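You operate a simulated robot arm through the tools that you are given. There is no shell and no other tool.

The job below is to be done with a simulated robot arm. You get a single attempt, and the scene is never put back.

Task
Change the fitting bench over: bobbin off G30, spool on to G33.
Fine: plug into its holder first; bobbin into the free nest of the bobbin tray; lay the wire end in at G31.
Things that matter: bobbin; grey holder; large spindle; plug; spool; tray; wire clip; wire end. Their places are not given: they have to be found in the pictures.

Only the result counts: the job must be done as asked and must still hold three seconds after the hand-in. Knocking over, shifting, dropping, spilling or breaking anything else fails it.

Robot
A 6-joint arm with a two-finger gripper, fixed in place. Base frame: the origin is on the floor under the middle of its stand, x ahead of it, y to its left, z up; the work surface is at about z = 0.74. Lengths are in m, angles in rad, forces in N, time in s.
It reaches about 1.637 m from its shoulder. Its first joint turns from -2.897 to 2.897 rad. Payload 3.43 kg.
The tool frame sits at the grasp point between the pads (the TCP): z along the fingers, y along the line on which they close. The tips reach 0.02 m beyond it. The gripper opens to 0.19 m; its body begins 0.248 m behind the TCP.
Orientation is told as [roll, pitch, yaw] about the base's x, y, z axes, in that order, counted from this pose: with the fingers straight down and closing along the base's y, the tool's x points along the base's -x, its y along +y and its z along -z.

Tools
- The arm moves only by the tool servo_tool. Its argument "rows" is a list that holds one entry, the list of rows, each a list of 7 numbers: the closure, from 0 (fully open) to 1 (shut), then the shift along the tool's x, y, z in units of 300 mm (1.0 is 300 mm), then the turn, a rotation vector about the tool's x, y, z in units of 180 degrees (1.0 is 180 degrees). In form: [[[hand, x, y, z, rx, ry, rz], ...]]. A call has 1 to 20 rows; each row is the pose to reach, as a shift and turn from the pose commanded when the call began, along the tool's axes at that moment. A call with a number of a shift or a turn outside -1 to 1 is refused whole. Rows are played at 5 a second. More than 0.05 m and 0.15 rad between two rows, or a gripper value outside its range, and nothing of the call is played. Where a pose cannot be reached the arm comes as near as it can. A force on the tool above 40 N (or 10 N above the force at the start of the call, whichever is more), or a blocked arm, ends the call early, and 0.2 s more pass. Each finger travels about 0.045 m/s and halts on what it meets, pressing with about 39 N; the grip force reading is that of the motor and also rises with nothing between the fingers. The clock runs only during rows and for 0.2 s after the last one: add rows that repeat a pose to give the fingers time. It gives the time, the measured TCP pose, the force on the tool (base axes), the opening and the grip force at its end, in the units of the frame above (readings bear some noise), with the torque about the TCP (base axes, N m) and any sound that the robot's microphone picked up.
- Cameras (640 x 400 px; columns grow to the right, rows downward): "scene" is fixed at [0.0506, 0.5002, 1.3084]; the picture's right is [-0.23, -0.97, 0.00], its down [-0.37, 0.09, -0.93] and it looks along [0.90, -0.21, -0.38] (base axes); focal length 325 px, centre (320, 200). "wrist" rides on the gripper at [0.07, -0.008, -0.288] in the tool frame; the picture's right is [0.12, 0.99, 0.00], its down [-0.96, 0.12, -0.25] and it looks along [-0.25, 0.03, 0.97] (tool axes); focal length 261 px, centre (320, 200).
- get_image(camera): a new picture of that camera. No time passes.
- raise_lower(by): slides the trunk up (or, below 0, down) by that many m; the arm rides with it, the base frame stays. It gives what a move gives, with no picture.
- locate(camera, pixels): for up to 12 pixels [column, row] of the newest picture of that camera ("zoom" is the newest enlarged one), the place [x, y, z] in the base frame of the surface seen there, good to about 0.002 m. No time passes.
- zoom(camera, box): a new picture of the part [left, top, right, bottom] of that camera's present view, enlarged. No time passes.
- sign_off(): hands the job in; it is judged then, once.

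Open the gripper and draw the arm clear of the work before you hand the job in, unless the task says otherwise.

The tools are called after "Emit:" as name(argument=value, ...) on one line, values as JSON. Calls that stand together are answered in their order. servo_tool: Moves the arm, as the interface text tells. Its arguments: {"type":"object","properties":{"rows":{"type":"array","items":{"type":"array","items":{"type":"array","items":{"type":"number"}}}}},"required":["rows"]} The other tools are called the same way: raise_lower (by) moves the trunk up or down; get_image (camera) takes a picture; locate (camera, pixels) gives the place of the surface under pixels of a picture; zoom (camera, box) takes an enlarged picture of a part of a camera's view; sign_off () hands the job in.

At the start:

```text
time_s: 0.0
ee_pos: [0.716, 0.0436, 1.0962]
tcp_rot: [0.0, 0.0, 0.0]
wrist_force: [-0.2, -0.3, 0.1]
wrist_torque: [0.03, 0.01, -0.05]
finger_gap: 0.1901
finger_force: 0.1
trunk travel left (down, up): [-0.175, 0.065]
```

scene: 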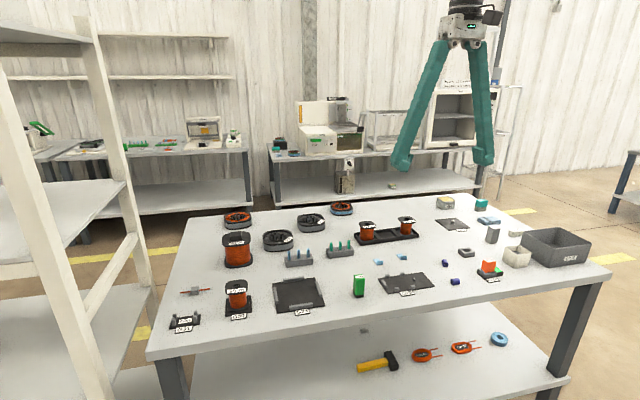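
wrist: 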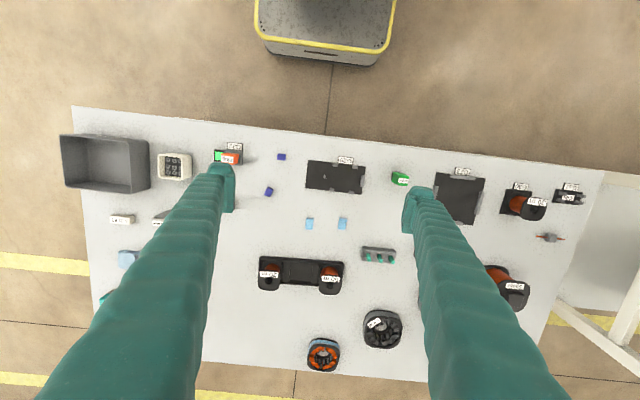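

I start by looking at the bench more closely; the scene picture shows labelled fixtures near (185,320), (237,300), (300,295), (405,285), (490,270). I zoom into parts of it.

Emit:
zoom(camera="scene", box=[160, 200, 340, 340])

Emit:
zoom(camera="scene", box=[330, 190, 510, 310])

Emit:
zoom(camera="scene", box=[430, 185, 610, 305])

Emit:
zoom(camera="wrist", box=[400, 150, 620, 330])

Emit:
zoom(camera="wrist", box=[200, 130, 420, 300])

```text
2.86 times, centred on (250, 270) of scene
```

zoom: 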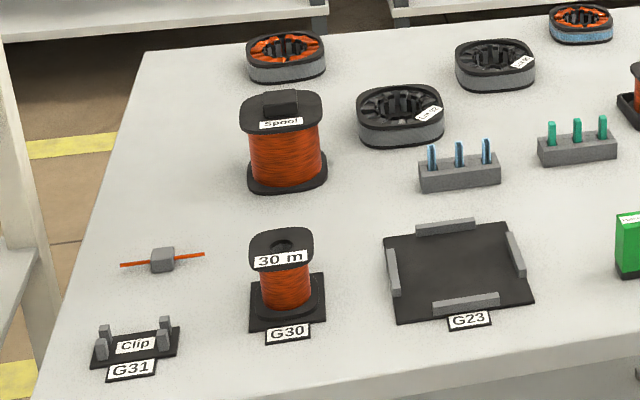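

```text
3.33 times, centred on (420, 250) of scene
```

zoom: 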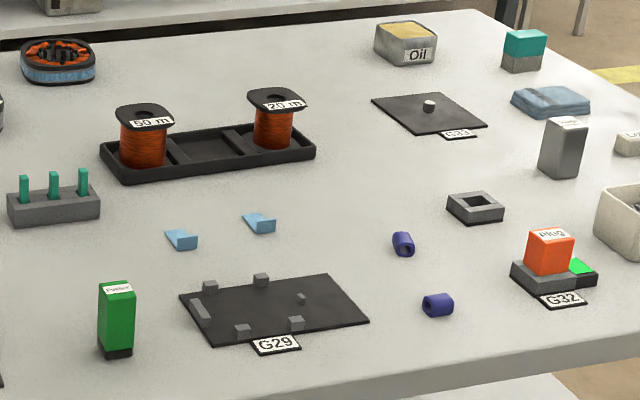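

```text
3.33 times, centred on (520, 245) of scene
```

zoom: 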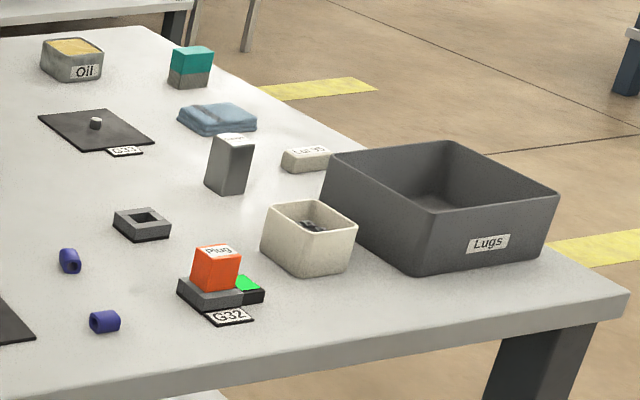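

```text
2.22 times, centred on (510, 240) of wrist
```

zoom: 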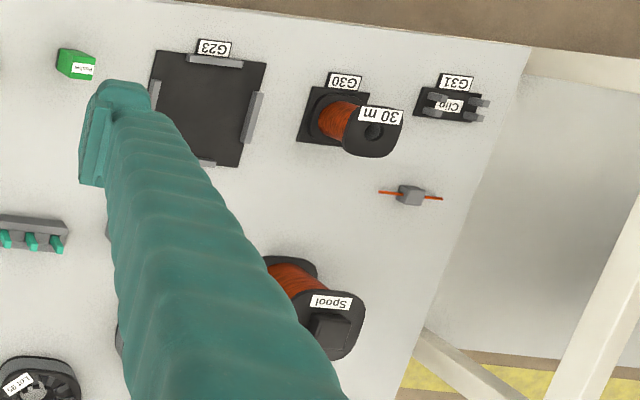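

```text
2.35 times, centred on (310, 215) of wrist
```

zoom: 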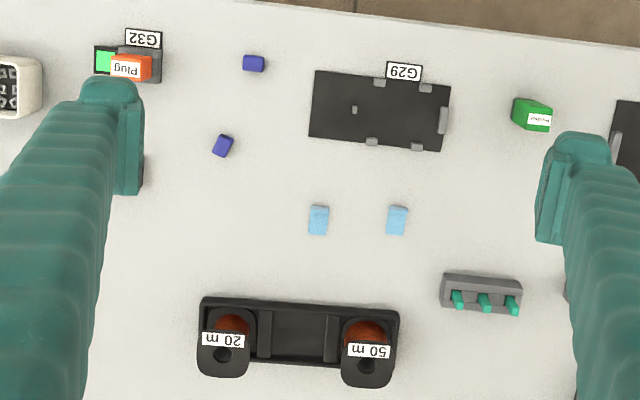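

The plug (red, zoom (548,250)) sits in the G32 socket with the green lamp; the grey holder is near (475,207) in that zoom; the bobbin "30 m" is on G30, the free nest is the middle of the tray, the spool is at scene (237,250), G33 plate at (453,224). I get positions of these now.

Emit:
locate(camera="scene", pixels=[[490, 262], [490, 270], [466, 252], [237, 236], [237, 286], [237, 308], [184, 322], [205, 292], [388, 234], [453, 224], [451, 220], [237, 250]])

Emit:
zoom(camera="scene", box=[440, 230, 530, 290])

```text
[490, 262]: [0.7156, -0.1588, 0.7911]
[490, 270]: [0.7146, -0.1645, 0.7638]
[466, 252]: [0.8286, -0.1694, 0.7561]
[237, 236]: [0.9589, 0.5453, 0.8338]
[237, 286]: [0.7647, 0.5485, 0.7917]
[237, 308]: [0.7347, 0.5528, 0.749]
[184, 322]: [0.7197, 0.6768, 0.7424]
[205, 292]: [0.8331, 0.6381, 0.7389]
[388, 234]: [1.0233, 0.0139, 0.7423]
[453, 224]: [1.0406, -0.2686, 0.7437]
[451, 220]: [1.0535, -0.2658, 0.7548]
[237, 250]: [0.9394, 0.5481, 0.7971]
```

```text
6.67 times, centred on (485, 260) of scene
```

zoom: 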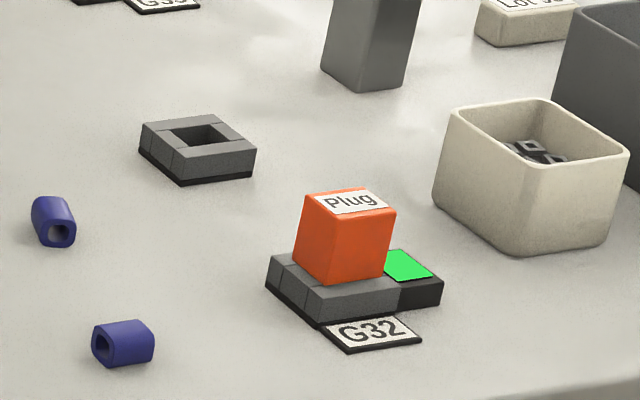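

The zoom shows the plug with top corners about (306,196),(362,190),(396,208),(322,213) and the grey holder opening round (197,137). I locate those corners.

Emit:
locate(camera="zoom", pixels=[[309, 198], [360, 191], [392, 208], [320, 212], [300, 250], [384, 276], [326, 282], [150, 124], [210, 118], [252, 150], [184, 157], [197, 140]])

Emit:
locate(camera="wrist", pixels=[[238, 160], [365, 208], [293, 270], [268, 270], [330, 272], [512, 290], [548, 238], [568, 195], [530, 205]])

```text
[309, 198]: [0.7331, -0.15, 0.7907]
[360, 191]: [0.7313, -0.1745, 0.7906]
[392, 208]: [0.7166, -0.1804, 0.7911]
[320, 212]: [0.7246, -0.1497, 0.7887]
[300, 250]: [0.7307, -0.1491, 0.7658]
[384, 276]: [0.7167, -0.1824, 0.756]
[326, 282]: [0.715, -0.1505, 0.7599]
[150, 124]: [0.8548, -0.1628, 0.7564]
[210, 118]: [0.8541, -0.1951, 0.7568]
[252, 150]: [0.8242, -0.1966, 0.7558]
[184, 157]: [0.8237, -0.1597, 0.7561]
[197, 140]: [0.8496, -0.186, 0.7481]
```

```text
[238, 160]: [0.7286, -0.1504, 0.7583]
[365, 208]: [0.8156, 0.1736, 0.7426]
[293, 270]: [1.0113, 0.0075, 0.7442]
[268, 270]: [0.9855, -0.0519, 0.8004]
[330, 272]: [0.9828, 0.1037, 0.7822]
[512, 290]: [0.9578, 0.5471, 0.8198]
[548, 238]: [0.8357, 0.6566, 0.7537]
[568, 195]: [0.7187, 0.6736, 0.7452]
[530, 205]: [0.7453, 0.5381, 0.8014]
```

Plug is around (0.725,-0.166) with top at z 0.791, holder around (0.839,-0.178). I move the open hand above the plug at z≈1.0 for a closer look.

Emit:
servo_tool(rows=[[[0, -0.005, -0.117, 0.055, 0, 0, 0], [0, -0.01, -0.233, 0.111, 0, 0, 0], [0, -0.015, -0.35, 0.167, 0, 0, 0], [0, -0.02, -0.467, 0.222, 0, 0, 0], [0, -0.025, -0.583, 0.278, 0, 0, 0], [0, -0.03, -0.7, 0.333, 0, 0, 0], [0, -0.03, -0.7, 0.333, 0, 0, 0]]])

Emit:
get_image(camera="wrist")

```text
time_s: 1.6
ee_pos: [0.7225, -0.1686, 0.9962]
tcp_rot: [0.0, 0.001, 0.002]
wrist_force: [1.0, -0.6, 0.3]
wrist_torque: [-0.02, -0.02, -0.02]
finger_gap: 0.1899
finger_force: 0.0
trunk travel left (down, up): [-0.175, 0.065]
```

```text
taken
```

wrist: 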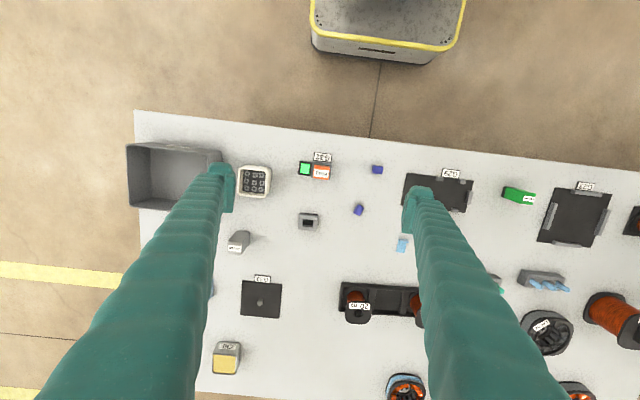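

The plug at wrist (321,172) and holder at (308,221) are visible between the fingers. I zoom in on them.

Emit:
zoom(camera="wrist", box=[280, 145, 360, 195])

Emit:
locate(camera="zoom", pixels=[[320, 150], [320, 180], [320, 230], [320, 260], [290, 220], [340, 220], [380, 220], [200, 190], [240, 190], [400, 250]])

Emit:
zoom(camera="wrist", box=[268, 196, 348, 246])

```text
8.00 times, centred on (320, 170) of wrist
```

zoom: 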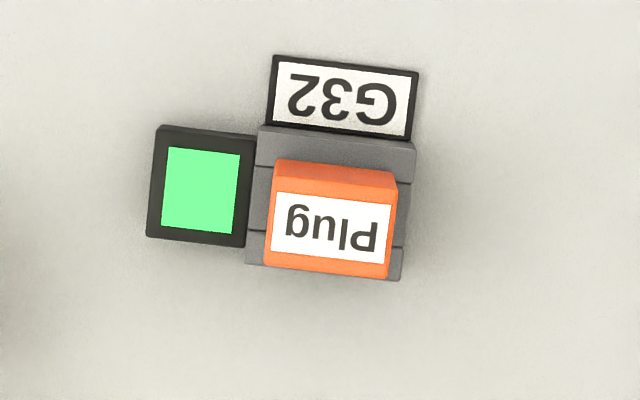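

```text
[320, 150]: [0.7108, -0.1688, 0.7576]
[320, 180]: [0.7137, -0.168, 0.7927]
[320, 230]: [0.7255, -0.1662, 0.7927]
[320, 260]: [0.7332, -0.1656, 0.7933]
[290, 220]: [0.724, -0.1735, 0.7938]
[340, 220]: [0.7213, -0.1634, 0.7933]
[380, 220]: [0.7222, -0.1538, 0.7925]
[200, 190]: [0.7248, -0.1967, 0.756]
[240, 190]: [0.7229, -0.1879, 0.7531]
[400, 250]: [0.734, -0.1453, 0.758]
```

```text
8.00 times, centred on (308, 221) of wrist
```

zoom: 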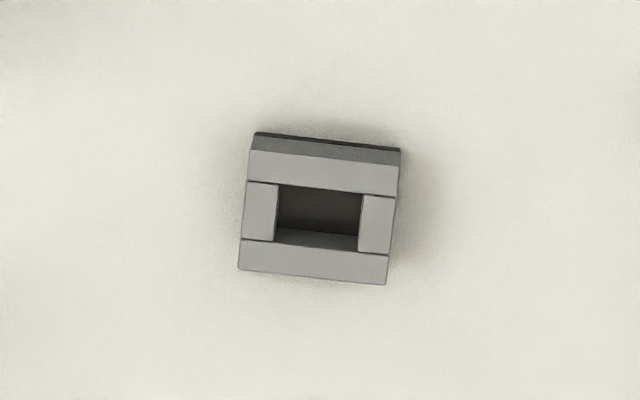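

Now I locate the holder's edges and opening in this latest zoom.

Emit:
locate(camera="zoom", pixels=[[252, 156], [396, 168], [384, 280], [242, 264], [272, 200], [368, 205], [318, 184], [314, 252], [272, 225], [362, 235], [315, 215], [315, 238]])

Emit:
zoom(camera="wrist", box=[300, 160, 340, 185])

Emit:
locate(camera="zoom", pixels=[[232, 195], [468, 200], [450, 345], [220, 320], [340, 190], [330, 335], [225, 260], [460, 270], [150, 260], [495, 280], [340, 150], [330, 360]])

```text
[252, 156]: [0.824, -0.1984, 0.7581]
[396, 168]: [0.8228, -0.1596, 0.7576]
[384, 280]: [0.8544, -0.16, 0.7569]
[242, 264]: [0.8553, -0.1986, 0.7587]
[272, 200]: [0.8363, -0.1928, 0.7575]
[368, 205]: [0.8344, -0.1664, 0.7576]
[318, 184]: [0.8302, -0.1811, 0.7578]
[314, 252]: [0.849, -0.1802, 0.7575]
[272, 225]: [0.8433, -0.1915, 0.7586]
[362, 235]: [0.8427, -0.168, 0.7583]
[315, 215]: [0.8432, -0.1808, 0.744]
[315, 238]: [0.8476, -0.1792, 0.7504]
```

```text
16.00 times, centred on (320, 172) of wrist
```

zoom: 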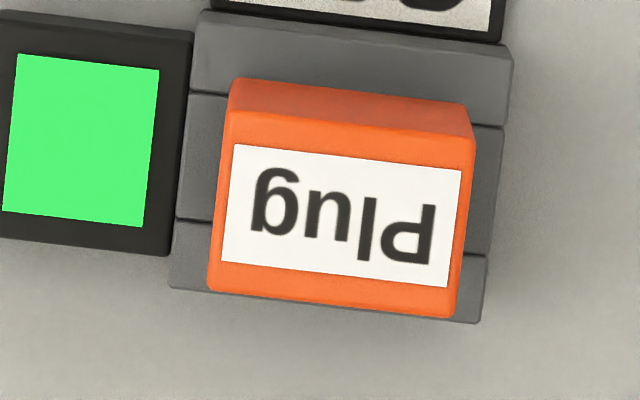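

```text
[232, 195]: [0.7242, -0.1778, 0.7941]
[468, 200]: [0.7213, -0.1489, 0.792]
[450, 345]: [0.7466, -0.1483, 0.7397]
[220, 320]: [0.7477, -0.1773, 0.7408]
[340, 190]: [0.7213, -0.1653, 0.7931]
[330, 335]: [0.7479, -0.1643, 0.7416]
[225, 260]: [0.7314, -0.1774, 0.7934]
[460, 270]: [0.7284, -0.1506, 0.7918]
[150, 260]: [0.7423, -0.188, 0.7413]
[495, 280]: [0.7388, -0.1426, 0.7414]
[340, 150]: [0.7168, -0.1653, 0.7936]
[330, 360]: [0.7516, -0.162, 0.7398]
```

The plug body centres on about (0.724,-0.164), top 0.793, and the holder opening centres on (0.839,-0.179). The beige tray at (255,182) is close to the left finger, so I measure it and pre-close the fingers up here.

Emit:
servo_tool(rows=[[[0.62, 0, 0, 0, 0, 0, 0], [0.62, 0, 0, 0, 0, 0, 0], [0.62, 0, 0, 0, 0, 0, 0], [0.62, 0, 0, 0, 0, 0, 0], [0.62, 0, 0, 0, 0, 0, 0], [0.62, 0, 0, 0, 0, 0, 0], [0.62, 0, 0, 0, 0, 0, 0], [0.62, 0, 0, 0, 0, 0, 0]]])

Emit:
get_image(camera="wrist")

Emit:
locate(camera="wrist", pixels=[[240, 170], [269, 172], [269, 192], [255, 182], [321, 172], [305, 168]])

```text
time_s: 3.4
ee_pos: [0.7219, -0.169, 0.9969]
tcp_rot: [0.002, 0.0, 0.0]
wrist_force: [0.2, 0.0, -1.3]
wrist_torque: [-0.06, 0.0, 0.03]
finger_gap: 0.0723
finger_force: 0.1
trunk travel left (down, up): [-0.175, 0.065]
```

```text
taken
```

wrist: 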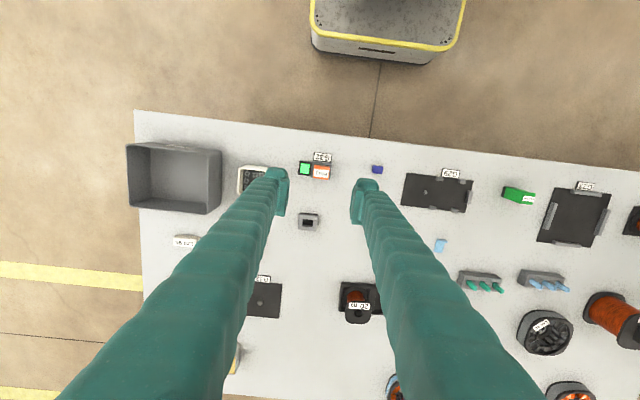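

```text
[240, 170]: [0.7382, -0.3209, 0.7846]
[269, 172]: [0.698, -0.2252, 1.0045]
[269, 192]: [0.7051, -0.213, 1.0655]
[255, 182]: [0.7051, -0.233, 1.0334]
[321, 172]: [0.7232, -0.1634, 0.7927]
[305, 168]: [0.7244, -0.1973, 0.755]
```

Opening is 0.072 and the plug lies about (+0.003,+0.005) from the TCP. I shift over it and descend to z≈0.85.

Emit:
servo_tool(rows=[[[0.62, -0.007, 0.0165, 0.1, 0, 0, 0], [0.62, -0.007, 0.0165, 0.2, 0, 0, 0], [0.62, -0.007, 0.0165, 0.3, 0, 0, 0], [0.62, -0.007, 0.0165, 0.4, 0, 0, 0], [0.62, -0.007, 0.0165, 0.485, 0, 0, 0], [0.62, -0.007, 0.0165, 0.485, 0, 0, 0]]])

Emit:
get_image(camera="wrist")

Emit:
zoom(camera="wrist", box=[260, 140, 380, 220])

```text
time_s: 4.8
ee_pos: [0.7286, -0.1632, 0.8504]
tcp_rot: [0.0, 0.0, 0.001]
wrist_force: [0.3, 0.5, 0.2]
wrist_torque: [0.02, -0.01, 0.0]
finger_gap: 0.0723
finger_force: 0.0
trunk travel left (down, up): [-0.175, 0.065]
```

```text
taken
```

wrist: 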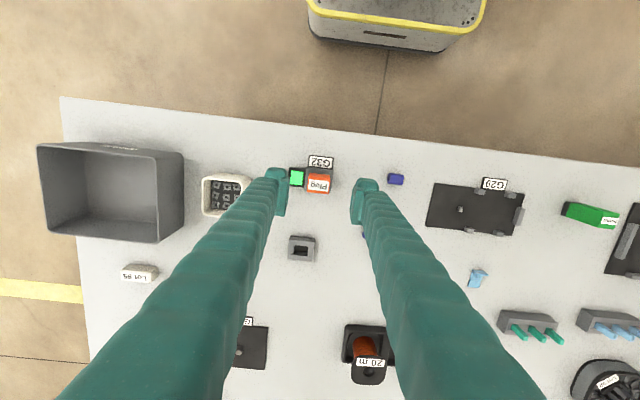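

```text
5.00 times, centred on (320, 180) of wrist
```

zoom: 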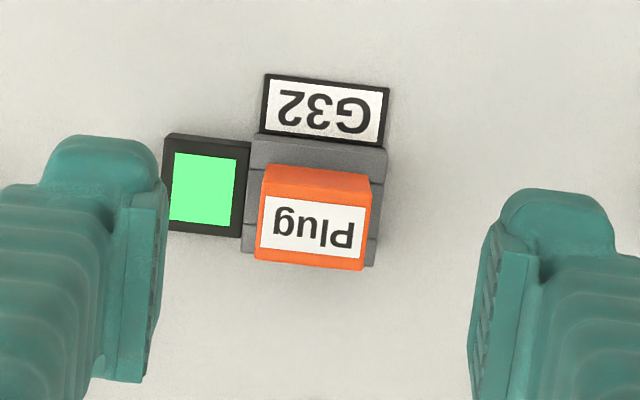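

TCP projects to about (319.6,186.6) at plug-top height while the plug's top centre is at (318.6,184.4), so I correct by (-0.003,-0.0015) and descend to z≈0.784.

Emit:
servo_tool(rows=[[[0.62, 0.0095, -0.005, 0.0, 0, 0, 0], [0.62, 0.0095, -0.005, 0.1, 0, 0, 0], [0.62, 0.0095, -0.005, 0.18, 0, 0, 0], [0.62, 0.0095, -0.005, 0.222, 0, 0, 0], [0.62, 0.0095, -0.005, 0.222, 0, 0, 0]]])

Emit:
zoom(camera="wrist", box=[256, 150, 384, 230])

Emit:
zoom(camera="scene", box=[440, 230, 536, 290])

```text
time_s: 6.0
ee_pos: [0.7218, -0.1642, 0.7825]
tcp_rot: [0.001, 0.001, 0.0]
wrist_force: [-0.1, 0.1, 0.3]
wrist_torque: [0.0, 0.01, 0.03]
finger_gap: 0.0723
finger_force: 0.0
trunk travel left (down, up): [-0.175, 0.065]
```

```text
5.00 times, centred on (320, 190) of wrist
```

zoom: 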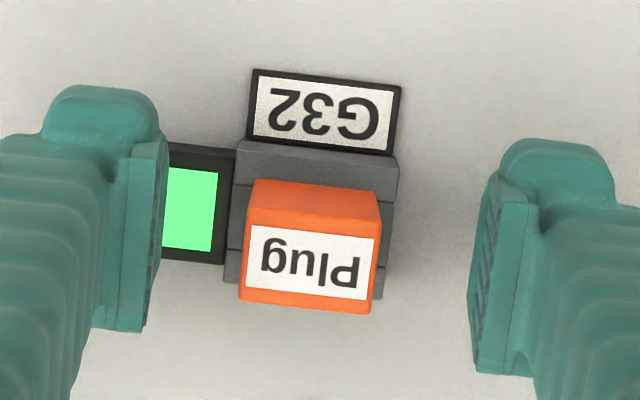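

```text
6.67 times, centred on (488, 260) of scene
```

zoom: 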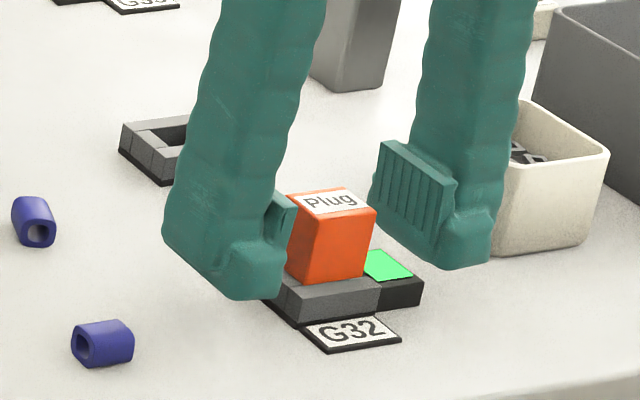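

The plug's top centre in the zoom is about (311,267) against the TCP projection (317,244): I shift +0.004 in x, -0.001 in y, then close on the plug.

Emit:
servo_tool(rows=[[[0.62, -0.0133, -0.003, 0.0, 0, 0, 0], [0.62, -0.0133, -0.003, 0.0, 0, 0, 0], [0.8, -0.0133, -0.003, 0.0, 0, 0, 0], [0.9, -0.0133, -0.003, 0.0, 0, 0, 0], [1, -0.0133, -0.003, 0.0, 0, 0, 0], [1, -0.0133, -0.003, 0.0, 0, 0, 0], [1, -0.0133, -0.003, 0.0, 0, 0, 0], [1, -0.0133, -0.003, 0.0, 0, 0, 0], [1, -0.0133, -0.003, 0.0, 0, 0, 0]]])

Emit:
zoom(camera="wrist", box=[256, 150, 384, 230])

Emit:
zoom(camera="scene", box=[440, 230, 536, 290])

```text
time_s: 8.0
ee_pos: [0.7256, -0.1642, 0.7834]
tcp_rot: [-0.001, -0.002, 0.0]
wrist_force: [0.3, 0.2, -0.5]
wrist_torque: [0.0, -0.02, 0.02]
finger_gap: 0.0284
finger_force: 38.8
trunk travel left (down, up): [-0.175, 0.065]
```

```text
5.00 times, centred on (320, 190) of wrist
```

zoom: 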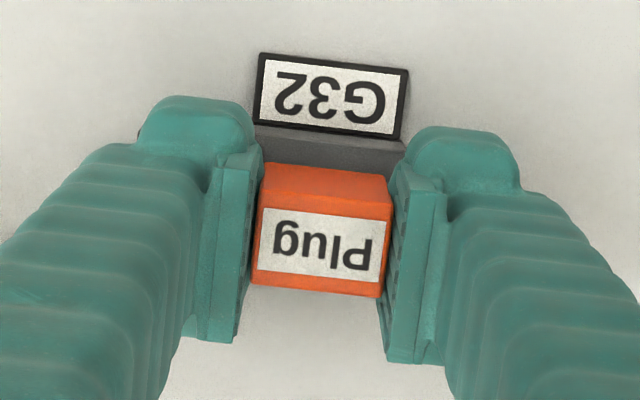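

```text
6.67 times, centred on (488, 260) of scene
```

zoom: 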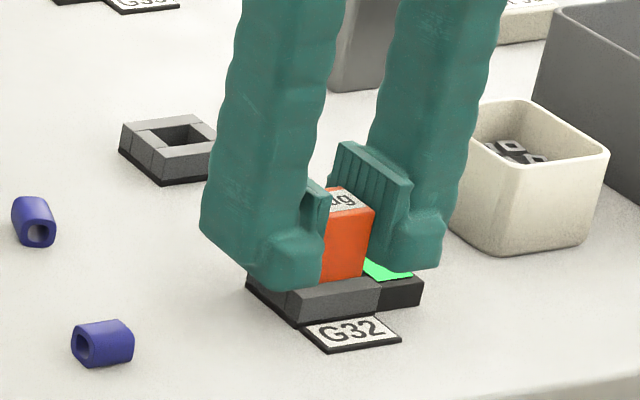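

The gap stands at 0.0284 with 38.8 N: the plug is held. I lift it straight up 0.1 m.

Emit:
servo_tool(rows=[[[1, 0, 0, -0.02, 0, 0, 0], [1, 0, 0, -0.06, 0, 0, 0], [1, 0, 0, -0.12, 0, 0, 0], [1, 0, 0, -0.2, 0, 0, 0], [1, 0, 0, -0.28, 0, 0, 0], [1, 0, 0, -0.333, 0, 0, 0], [1, 0, 0, -0.333, 0, 0, 0]]])

Emit:
zoom(camera="scene", box=[440, 200, 560, 290])

Emit:
get_image(camera="wrist")

```text
time_s: 9.6
ee_pos: [0.7268, -0.1648, 0.8821]
tcp_rot: [-0.001, -0.002, 0.001]
wrist_force: [0.1, 0.1, -0.1]
wrist_torque: [0.0, -0.02, -0.01]
finger_gap: 0.0284
finger_force: 38.8
trunk travel left (down, up): [-0.175, 0.065]
```

```text
4.44 times, centred on (500, 245) of scene
```

zoom: 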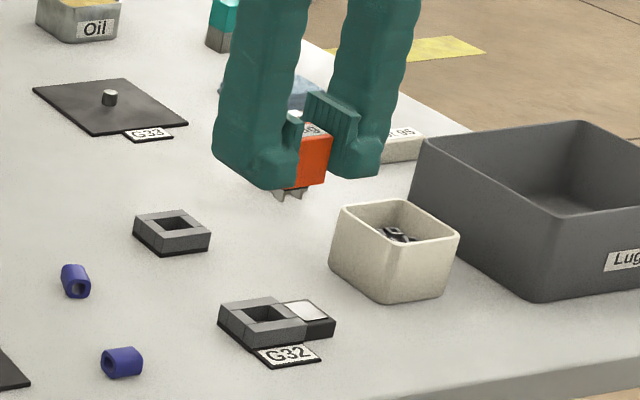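

```text
taken
```

wrist: 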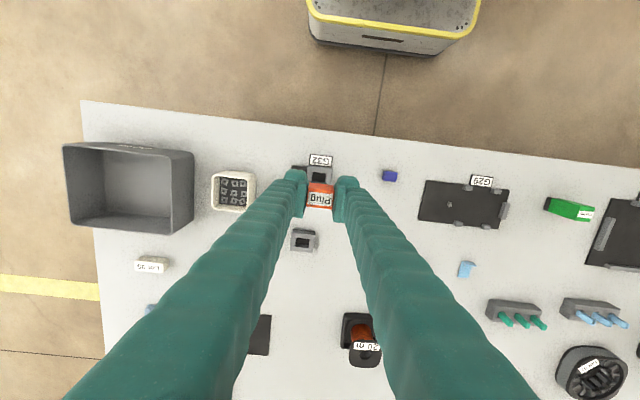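

The lamp went dark and the plug is lifted out with its pins. I measure the empty socket and the holder the same way so I can shift by their difference.

Emit:
zoom(camera="wrist", box=[272, 205, 336, 245])

Emit:
zoom(camera="scene", box=[450, 230, 530, 280])

Emit:
locate(camera="zoom", pixels=[[168, 172], [262, 168], [100, 170], [200, 160], [280, 230], [380, 280]])

Emit:
zoom(camera="scene", box=[485, 215, 525, 240])

```text
10.00 times, centred on (304, 225) of wrist
```

zoom: 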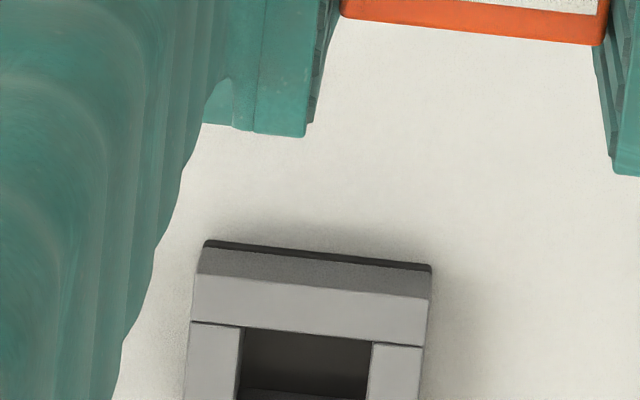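

```text
8.00 times, centred on (490, 255) of scene
```

zoom: 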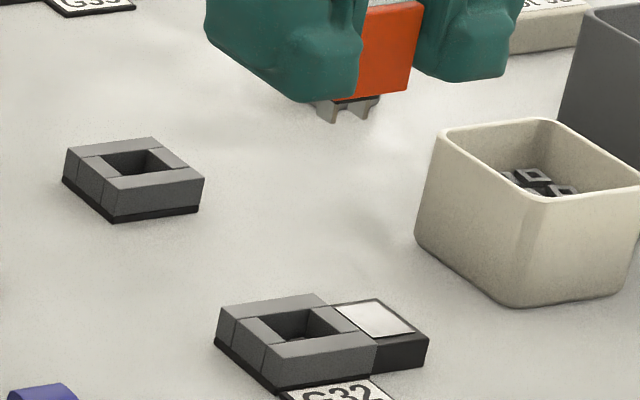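

```text
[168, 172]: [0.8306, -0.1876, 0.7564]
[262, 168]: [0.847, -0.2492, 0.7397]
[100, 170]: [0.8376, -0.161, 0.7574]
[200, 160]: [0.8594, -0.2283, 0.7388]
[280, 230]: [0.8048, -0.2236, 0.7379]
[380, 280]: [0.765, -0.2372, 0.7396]
```

```text
16.00 times, centred on (505, 228) of scene
```

zoom: 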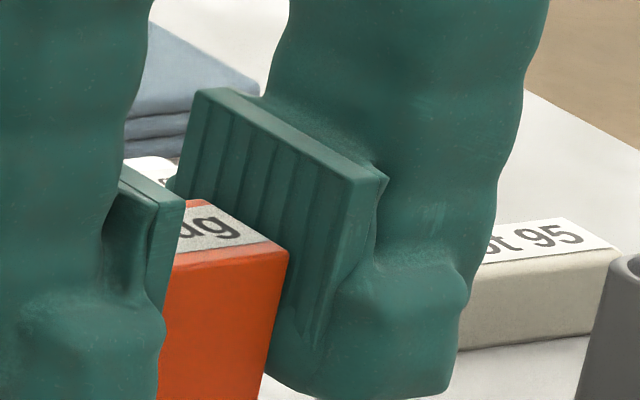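

I re-zoom the scene on both frames and locate matching corners of the two.

Emit:
zoom(camera="scene", box=[450, 230, 530, 280])

Emit:
locate(camera="zoom", pixels=[[71, 152], [152, 140], [202, 176], [117, 188], [104, 157], [154, 150], [225, 311], [314, 296], [371, 345], [276, 357], [242, 318], [310, 308]])

Emit:
zoom(camera="wrist", box=[280, 150, 360, 200])

Emit:
locate(camera="zoom", pixels=[[240, 140], [265, 150], [235, 90], [440, 130], [430, 160], [300, 130], [350, 130], [320, 200], [300, 300], [320, 350]])

```text
8.00 times, centred on (490, 255) of scene
```

zoom: 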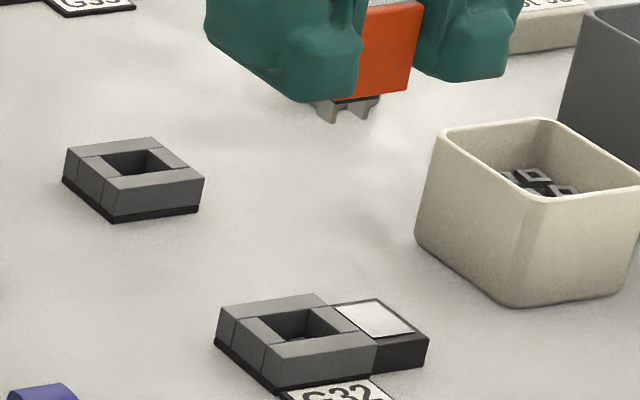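

```text
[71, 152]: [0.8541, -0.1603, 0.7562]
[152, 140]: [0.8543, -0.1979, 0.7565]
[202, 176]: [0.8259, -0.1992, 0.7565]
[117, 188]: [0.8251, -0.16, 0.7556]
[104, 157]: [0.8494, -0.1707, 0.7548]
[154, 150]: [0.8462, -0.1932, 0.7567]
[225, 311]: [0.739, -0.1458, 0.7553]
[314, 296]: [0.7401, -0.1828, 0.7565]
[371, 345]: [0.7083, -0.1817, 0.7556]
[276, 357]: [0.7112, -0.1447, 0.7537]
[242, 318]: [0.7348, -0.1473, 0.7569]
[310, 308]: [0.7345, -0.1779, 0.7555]
```

```text
8.00 times, centred on (320, 175) of wrist
```

zoom: 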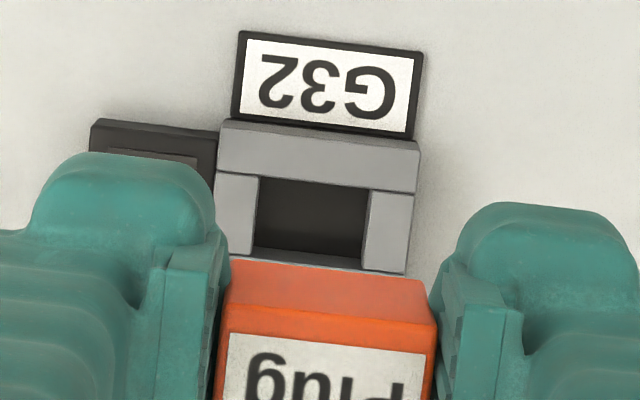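

```text
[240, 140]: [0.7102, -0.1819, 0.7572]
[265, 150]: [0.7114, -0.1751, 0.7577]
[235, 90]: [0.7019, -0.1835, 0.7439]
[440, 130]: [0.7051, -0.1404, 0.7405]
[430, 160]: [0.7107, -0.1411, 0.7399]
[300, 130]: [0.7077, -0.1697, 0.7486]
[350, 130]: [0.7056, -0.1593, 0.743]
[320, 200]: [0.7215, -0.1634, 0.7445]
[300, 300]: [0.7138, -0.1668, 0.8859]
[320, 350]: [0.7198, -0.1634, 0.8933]
```

Corner differences average (+0.115,-0.0154). I carry the plug over the holder by that shift, staying up.

Emit:
servo_tool(rows=[[[1, -0.1, -0.0135, 0, 0, 0, 0], [1, -0.2, -0.027, 0, 0, 0, 0], [1, -0.3, -0.04, 0, 0, 0, 0], [1, -0.383, -0.0513, 0, 0, 0, 0], [1, -0.383, -0.0513, 0.1, 0, 0, 0], [1, -0.383, -0.0513, 0.2, 0, 0, 0], [1, -0.383, -0.0513, 0.2, 0, 0, 0]]])

Emit:
zoom(camera="scene", box=[440, 225, 520, 275])

Emit:
zoom(camera="wrist", box=[280, 160, 360, 210])

```text
time_s: 11.2
ee_pos: [0.8403, -0.1806, 0.8213]
tcp_rot: [0.0, 0.0, 0.0]
wrist_force: [-0.7, -0.8, -0.5]
wrist_torque: [0.02, -0.01, 0.01]
finger_gap: 0.0284
finger_force: 39.0
trunk travel left (down, up): [-0.175, 0.065]
```

```text
8.00 times, centred on (480, 250) of scene
```

zoom: 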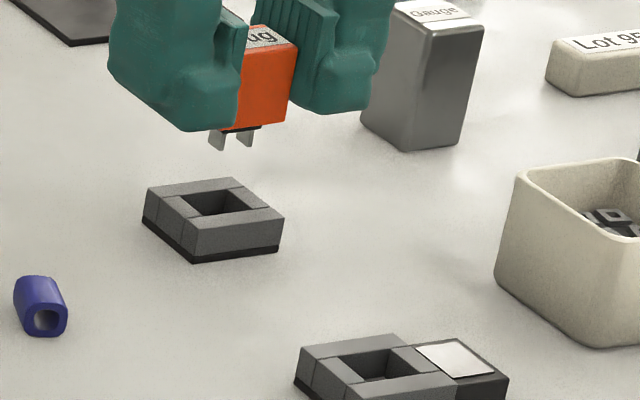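

```text
8.00 times, centred on (320, 185) of wrist
```

zoom: 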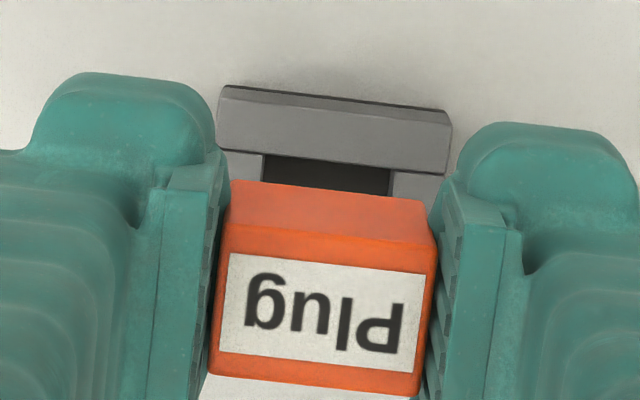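

The plug hangs above the holder with its two prongs at scene-zoom (216,142) and (246,138). I check the prongs' places against the hole.

Emit:
zoom(camera="scene", box=[456, 234, 488, 254])

Emit:
locate(camera="zoom", pixels=[[228, 115], [228, 130], [302, 100], [302, 115], [350, 60], [400, 50], [230, 280], [345, 255], [420, 290], [310, 320], [340, 290], [380, 330]])

```text
16.00 times, centred on (472, 244) of scene
```

zoom: 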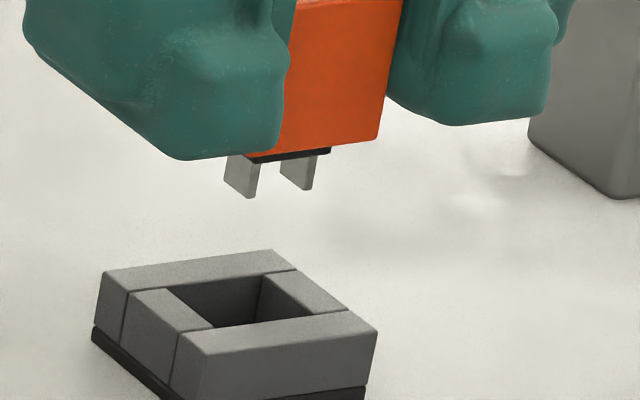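

```text
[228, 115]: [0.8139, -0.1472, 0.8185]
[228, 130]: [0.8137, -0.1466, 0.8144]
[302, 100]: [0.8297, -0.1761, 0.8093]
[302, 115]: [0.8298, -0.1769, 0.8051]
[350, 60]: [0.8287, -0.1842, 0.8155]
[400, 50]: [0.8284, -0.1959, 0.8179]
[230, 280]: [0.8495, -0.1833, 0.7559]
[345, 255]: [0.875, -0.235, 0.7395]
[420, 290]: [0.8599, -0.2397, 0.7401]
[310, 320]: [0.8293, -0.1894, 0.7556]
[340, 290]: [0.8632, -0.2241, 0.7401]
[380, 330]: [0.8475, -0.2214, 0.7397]
```

Body front face is at x≈0.829 (so centre ≈0.840). I locate the prongs themselves.

Emit:
locate(camera="zoom", pixels=[[232, 180], [246, 190], [246, 175], [288, 175], [303, 182], [303, 170], [256, 180], [312, 170], [395, 20], [376, 130], [285, 155], [290, 100]])

```text
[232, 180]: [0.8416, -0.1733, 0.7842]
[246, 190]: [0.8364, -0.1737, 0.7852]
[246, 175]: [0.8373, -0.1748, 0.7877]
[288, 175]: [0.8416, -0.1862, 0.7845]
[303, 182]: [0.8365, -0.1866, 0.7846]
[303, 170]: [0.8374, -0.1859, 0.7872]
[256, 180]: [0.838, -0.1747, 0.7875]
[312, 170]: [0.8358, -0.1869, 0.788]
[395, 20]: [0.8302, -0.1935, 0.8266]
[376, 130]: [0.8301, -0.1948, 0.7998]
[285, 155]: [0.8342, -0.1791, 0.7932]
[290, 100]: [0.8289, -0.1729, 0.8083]
```

Prongs centre on about (0.839,-0.1803) and the hole on (0.8396,-0.1795), so I nudge +0.0008 in y and lower the remaining 0.04 m slowly.

Emit:
servo_tool(rows=[[[1, 0, 0.0025, 0.03, 0, 0, 0], [1, 0, 0.0025, 0.06, 0, 0, 0], [1, 0, 0.0025, 0.08, 0, 0, 0], [1, 0, 0.0025, 0.1, 0, 0, 0], [1, 0, 0.0025, 0.115, 0, 0, 0], [1, 0, 0.0025, 0.125, 0, 0, 0], [1, 0, 0.0025, 0.13, 0, 0, 0], [1, 0, 0.0025, 0.13, 0, 0, 0]]])

Emit:
zoom(camera="scene", box=[440, 225, 520, 275])

```text
time_s: 13.0
ee_pos: [0.8419, -0.1774, 0.7842]
tcp_rot: [0.001, -0.001, 0.0]
wrist_force: [-0.2, 0.2, -0.6]
wrist_torque: [0.0, -0.01, 0.02]
finger_gap: 0.0283
finger_force: 38.8
trunk travel left (down, up): [-0.175, 0.065]
```

```text
8.00 times, centred on (480, 250) of scene
```

zoom: 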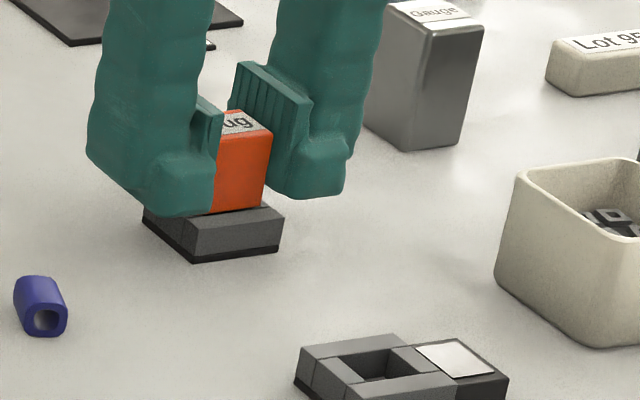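

It went in with no contact force (0.6 N) and z is 0.784; I lower the last millimetre and open the fingers.

Emit:
servo_tool(rows=[[[1, 0, 0, 0.003, 0, 0, 0], [1, 0, 0, 0.004, 0, 0, 0], [0.8, 0, 0, 0.004, 0, 0, 0], [0.75, 0, 0, 0.004, 0, 0, 0], [0.65, 0, 0, 0.004, 0, 0, 0], [0.62, 0, 0, 0.004, 0, 0, 0], [0.62, 0, 0, 0.004, 0, 0, 0], [0.62, 0, 0, -0.03, 0, 0, 0], [0.62, 0, 0, -0.1, 0, 0, 0], [0.62, 0, 0, -0.2, 0, 0, 0], [0.62, 0, 0, -0.35, 0, 0, 0], [0.62, 0, 0, -0.5, 0, 0, 0], [0.62, 0, 0, -0.5, 0, 0, 0]]])

Emit:
zoom(camera="scene", box=[440, 225, 520, 275])

Emit:
get_image(camera="wrist")

```text
time_s: 15.8
ee_pos: [0.8418, -0.1776, 0.9351]
tcp_rot: [-0.001, -0.001, 0.001]
wrist_force: [-0.2, -0.8, 0.4]
wrist_torque: [-0.01, 0.02, -0.01]
finger_gap: 0.0723
finger_force: 0.1
trunk travel left (down, up): [-0.175, 0.065]
```

```text
8.00 times, centred on (480, 250) of scene
```

zoom: 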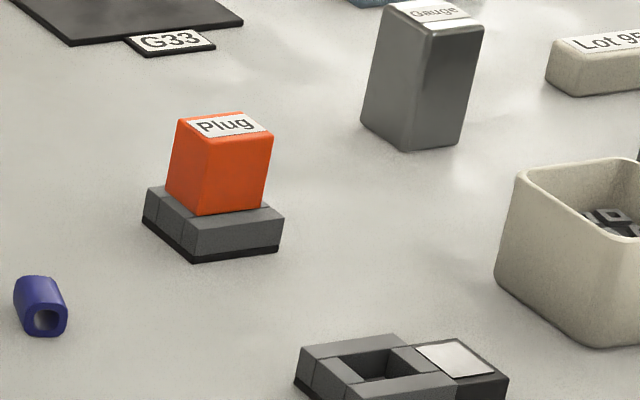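

```text
taken
```

wrist: 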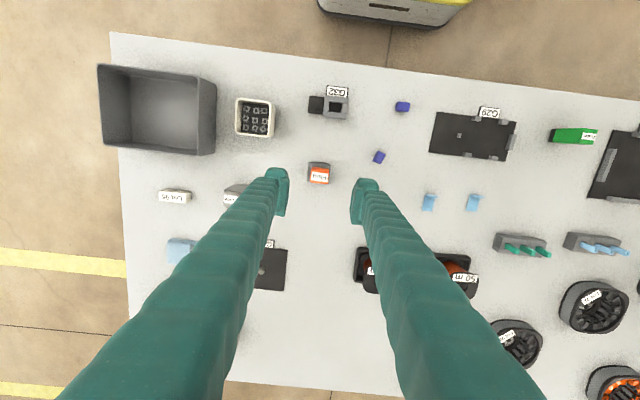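

The plug sits seated in the grey holder. Next I move the hand back and up to about (1.12,-0.13,1.05) so that G33 and the bobbin tray are in clear view above the fingers.

Emit:
servo_tool(rows=[[[0.62, 0, 0, -0.13, 0, 0, 0], [0.62, -0.1, 0.02, -0.25, 0, 0, 0], [0.62, -0.23, 0.04, -0.3, 0, 0, 0], [0.62, -0.37, 0.06, -0.35, 0, 0, 0], [0.62, -0.51, 0.09, -0.38, 0, 0, 0], [0.62, -0.65, 0.11, -0.38, 0, 0, 0], [0.62, -0.79, 0.14, -0.38, 0, 0, 0], [0.62, -0.927, 0.167, -0.383, 0, 0, 0], [0.62, -0.927, 0.167, -0.383, 0, 0, 0]]])

Emit:
get_image(camera="wrist")

```text
time_s: 17.8
ee_pos: [1.0861, -0.1286, 1.037]
tcp_rot: [0.0, 0.0, 0.0]
wrist_force: [0.0, -0.4, -1.2]
wrist_torque: [0.01, 0.08, 0.0]
finger_gap: 0.0723
finger_force: 0.0
out of reach, approached as far as the arm can: row 8, 9
trunk travel left (down, up): [-0.175, 0.065]
```

```text
taken
```

wrist: 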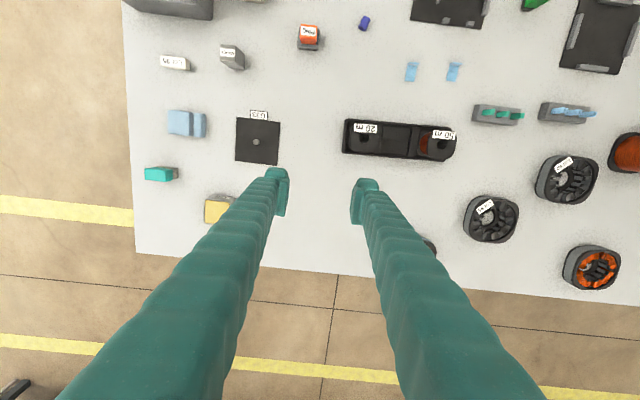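

The tray and G33 are both clear now (tray at (399,138), G33 at (257,141)). I zoom in on each and locate.

Emit:
zoom(camera="wrist", box=[336, 108, 464, 188])

Emit:
locate(camera="zoom", pixels=[[200, 150], [300, 150], [380, 150], [250, 70], [250, 230], [330, 130], [330, 200], [100, 140], [500, 170], [60, 60], [590, 130], [560, 250]])

Emit:
zoom(camera="wrist", box=[216, 100, 296, 180])

Emit:
locate(camera="zoom", pixels=[[320, 208], [320, 180], [318, 245], [222, 95], [440, 110], [430, 315], [215, 300], [300, 150], [340, 60]])

```text
5.00 times, centred on (400, 148) of wrist
```

zoom: 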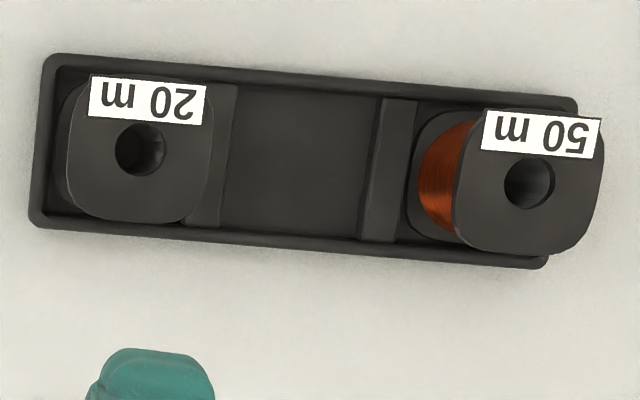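

```text
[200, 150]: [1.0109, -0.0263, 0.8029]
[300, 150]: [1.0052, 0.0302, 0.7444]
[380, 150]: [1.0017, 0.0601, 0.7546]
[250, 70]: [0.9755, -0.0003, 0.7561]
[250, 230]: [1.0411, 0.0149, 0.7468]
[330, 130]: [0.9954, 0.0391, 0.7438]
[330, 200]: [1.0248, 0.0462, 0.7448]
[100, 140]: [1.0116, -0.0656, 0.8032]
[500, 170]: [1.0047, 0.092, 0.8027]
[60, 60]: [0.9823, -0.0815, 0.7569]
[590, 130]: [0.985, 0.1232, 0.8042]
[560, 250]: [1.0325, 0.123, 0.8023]
```

```text
5.00 times, centred on (256, 140) of wrist
```

zoom: 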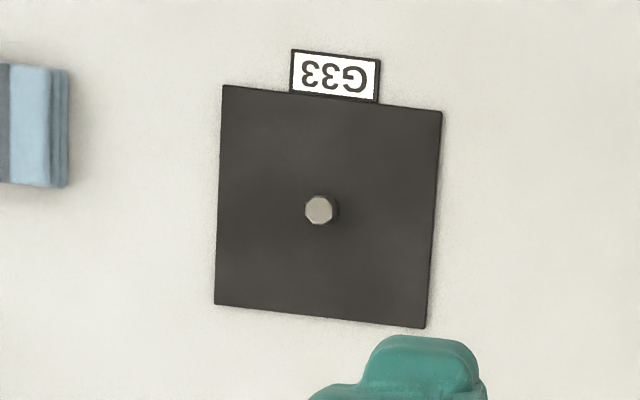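

```text
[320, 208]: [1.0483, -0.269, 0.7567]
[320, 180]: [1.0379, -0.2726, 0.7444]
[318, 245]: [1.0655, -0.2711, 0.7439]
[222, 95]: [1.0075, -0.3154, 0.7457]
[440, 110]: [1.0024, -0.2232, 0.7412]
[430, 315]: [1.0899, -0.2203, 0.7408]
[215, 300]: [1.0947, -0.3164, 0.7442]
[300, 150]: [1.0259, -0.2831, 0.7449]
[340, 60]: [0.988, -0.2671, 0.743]
```

G33's spindle is at (1.049,-0.269), its top at z 0.757; the tray's middle nest is between y≈0 and 0.06 with neighbours too close for fingers along y, so I'll use the hand turned 90° (closing along x). I now travel toward the bobbin at height while turning −90° about the tool axis.

Emit:
servo_tool(rows=[[[0.62, 0.08, 0.08, 0, 0, 0, -0.0417], [0.62, 0.16, 0.16, 0, 0, 0, -0.0833], [0.62, 0.24, 0.24, 0, 0, 0, -0.125], [0.62, 0.32, 0.32, 0, 0, 0, -0.1667], [0.62, 0.4, 0.4, 0, 0, 0, -0.2083], [0.62, 0.48, 0.48, 0, 0, 0, -0.25], [0.62, 0.56, 0.56, 0, 0, 0, -0.2917], [0.62, 0.64, 0.64, 0, 0, 0, -0.3333], [0.62, 0.72, 0.72, 0, 0, 0, -0.375], [0.62, 0.8, 0.8, 0, 0, 0, -0.4167], [0.62, 0.88, 0.88, 0, 0, 0, -0.4583], [0.62, 0.95, 0.95, 0, 0, 0, -0.5], [0.62, 0.95, 0.95, 0, 0, 0, -0.5]]])

Emit:
get_image(camera="wrist")

```text
time_s: 20.6
ee_pos: [0.8006, 0.1573, 1.0393]
tcp_rot: [0.0, 0.0, 1.573]
wrist_force: [0.8, 0.0, 0.6]
wrist_torque: [0.0, -0.02, 0.01]
finger_gap: 0.072
finger_force: 0.1
trunk travel left (down, up): [-0.175, 0.065]
```

```text
taken
```

wrist: 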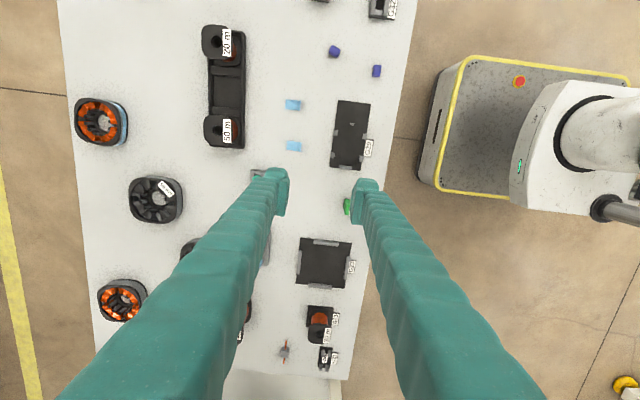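

Yaw reads +1.573 as intended. Before moving further left I check where the shelf posts stand, using the scene picture.

Emit:
get_image(camera="scene")

Emit:
locate(camera="scene", pixels=[[100, 60], [112, 150], [130, 240], [40, 250], [20, 180], [60, 50], [115, 260], [150, 280], [80, 40], [60, 300], [90, 220]])

```text
taken
```

scene: 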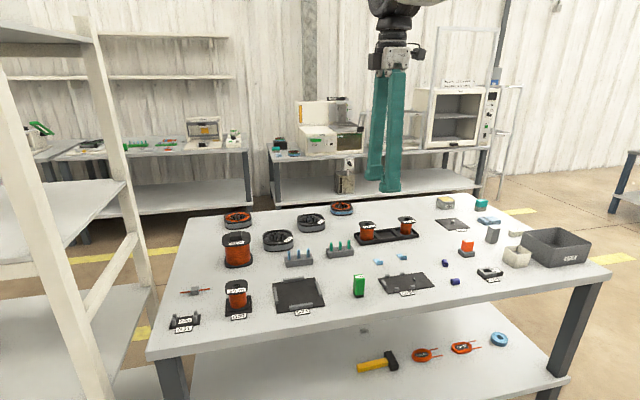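

```text
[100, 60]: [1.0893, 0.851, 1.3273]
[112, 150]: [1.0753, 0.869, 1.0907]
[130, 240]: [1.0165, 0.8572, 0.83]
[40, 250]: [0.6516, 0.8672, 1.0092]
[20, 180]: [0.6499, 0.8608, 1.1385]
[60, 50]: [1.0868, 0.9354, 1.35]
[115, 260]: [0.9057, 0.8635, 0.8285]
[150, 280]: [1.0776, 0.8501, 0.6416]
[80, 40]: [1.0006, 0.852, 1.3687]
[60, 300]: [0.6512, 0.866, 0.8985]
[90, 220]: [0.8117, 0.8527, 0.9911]
```

The shelf face is at y≈0.85, so I keep y below about 0.72. I move toward the bobbin in two calls at z≈1.04.

Emit:
servo_tool(rows=[[[0.62, -0.14, 0.02, 0, 0, 0, 0], [0.62, -0.28, 0.05, 0, 0, 0, 0], [0.62, -0.42, 0.07, 0, 0, 0, 0], [0.62, -0.56, 0.09, 0, 0, 0, 0], [0.62, -0.7, 0.12, 0, 0, 0, 0], [0.62, -0.84, 0.14, 0, 0, 0, 0], [0.62, -1.0, 0.15, 0, 0, 0, 0], [0.62, -1.0, 0.15, 0, 0, 0, 0]]])

Emit:
servo_tool(rows=[[[0.62, -0.14, 0, 0, 0, 0, 0], [0.62, -0.28, 0, 0, 0, 0, 0], [0.62, -0.42, 0, 0, 0, 0, 0], [0.62, -0.55, 0, 0, 0, 0, 0], [0.62, -0.55, 0, 0, 0, 0, 0]]])

Emit:
get_image(camera="wrist")

```text
time_s: 22.4
ee_pos: [0.7569, 0.4544, 1.0374]
tcp_rot: [0.0, 0.0, 1.569]
wrist_force: [0.3, -0.2, 0.4]
wrist_torque: [-0.06, 0.03, -0.03]
finger_gap: 0.0723
finger_force: 0.0
trunk travel left (down, up): [-0.175, 0.065]
```

```text
time_s: 23.6
ee_pos: [0.7552, 0.6202, 1.0406]
tcp_rot: [-0.002, 0.002, 1.57]
wrist_force: [0.5, 0.3, -0.7]
wrist_torque: [-0.07, -0.03, -0.04]
finger_gap: 0.0722
finger_force: 0.0
trunk travel left (down, up): [-0.175, 0.065]
```

```text
taken
```

wrist: 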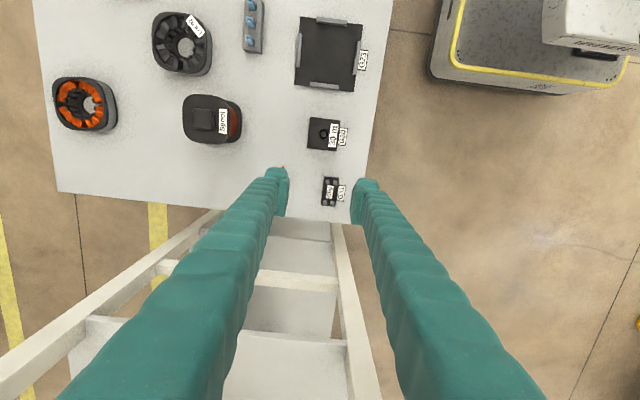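

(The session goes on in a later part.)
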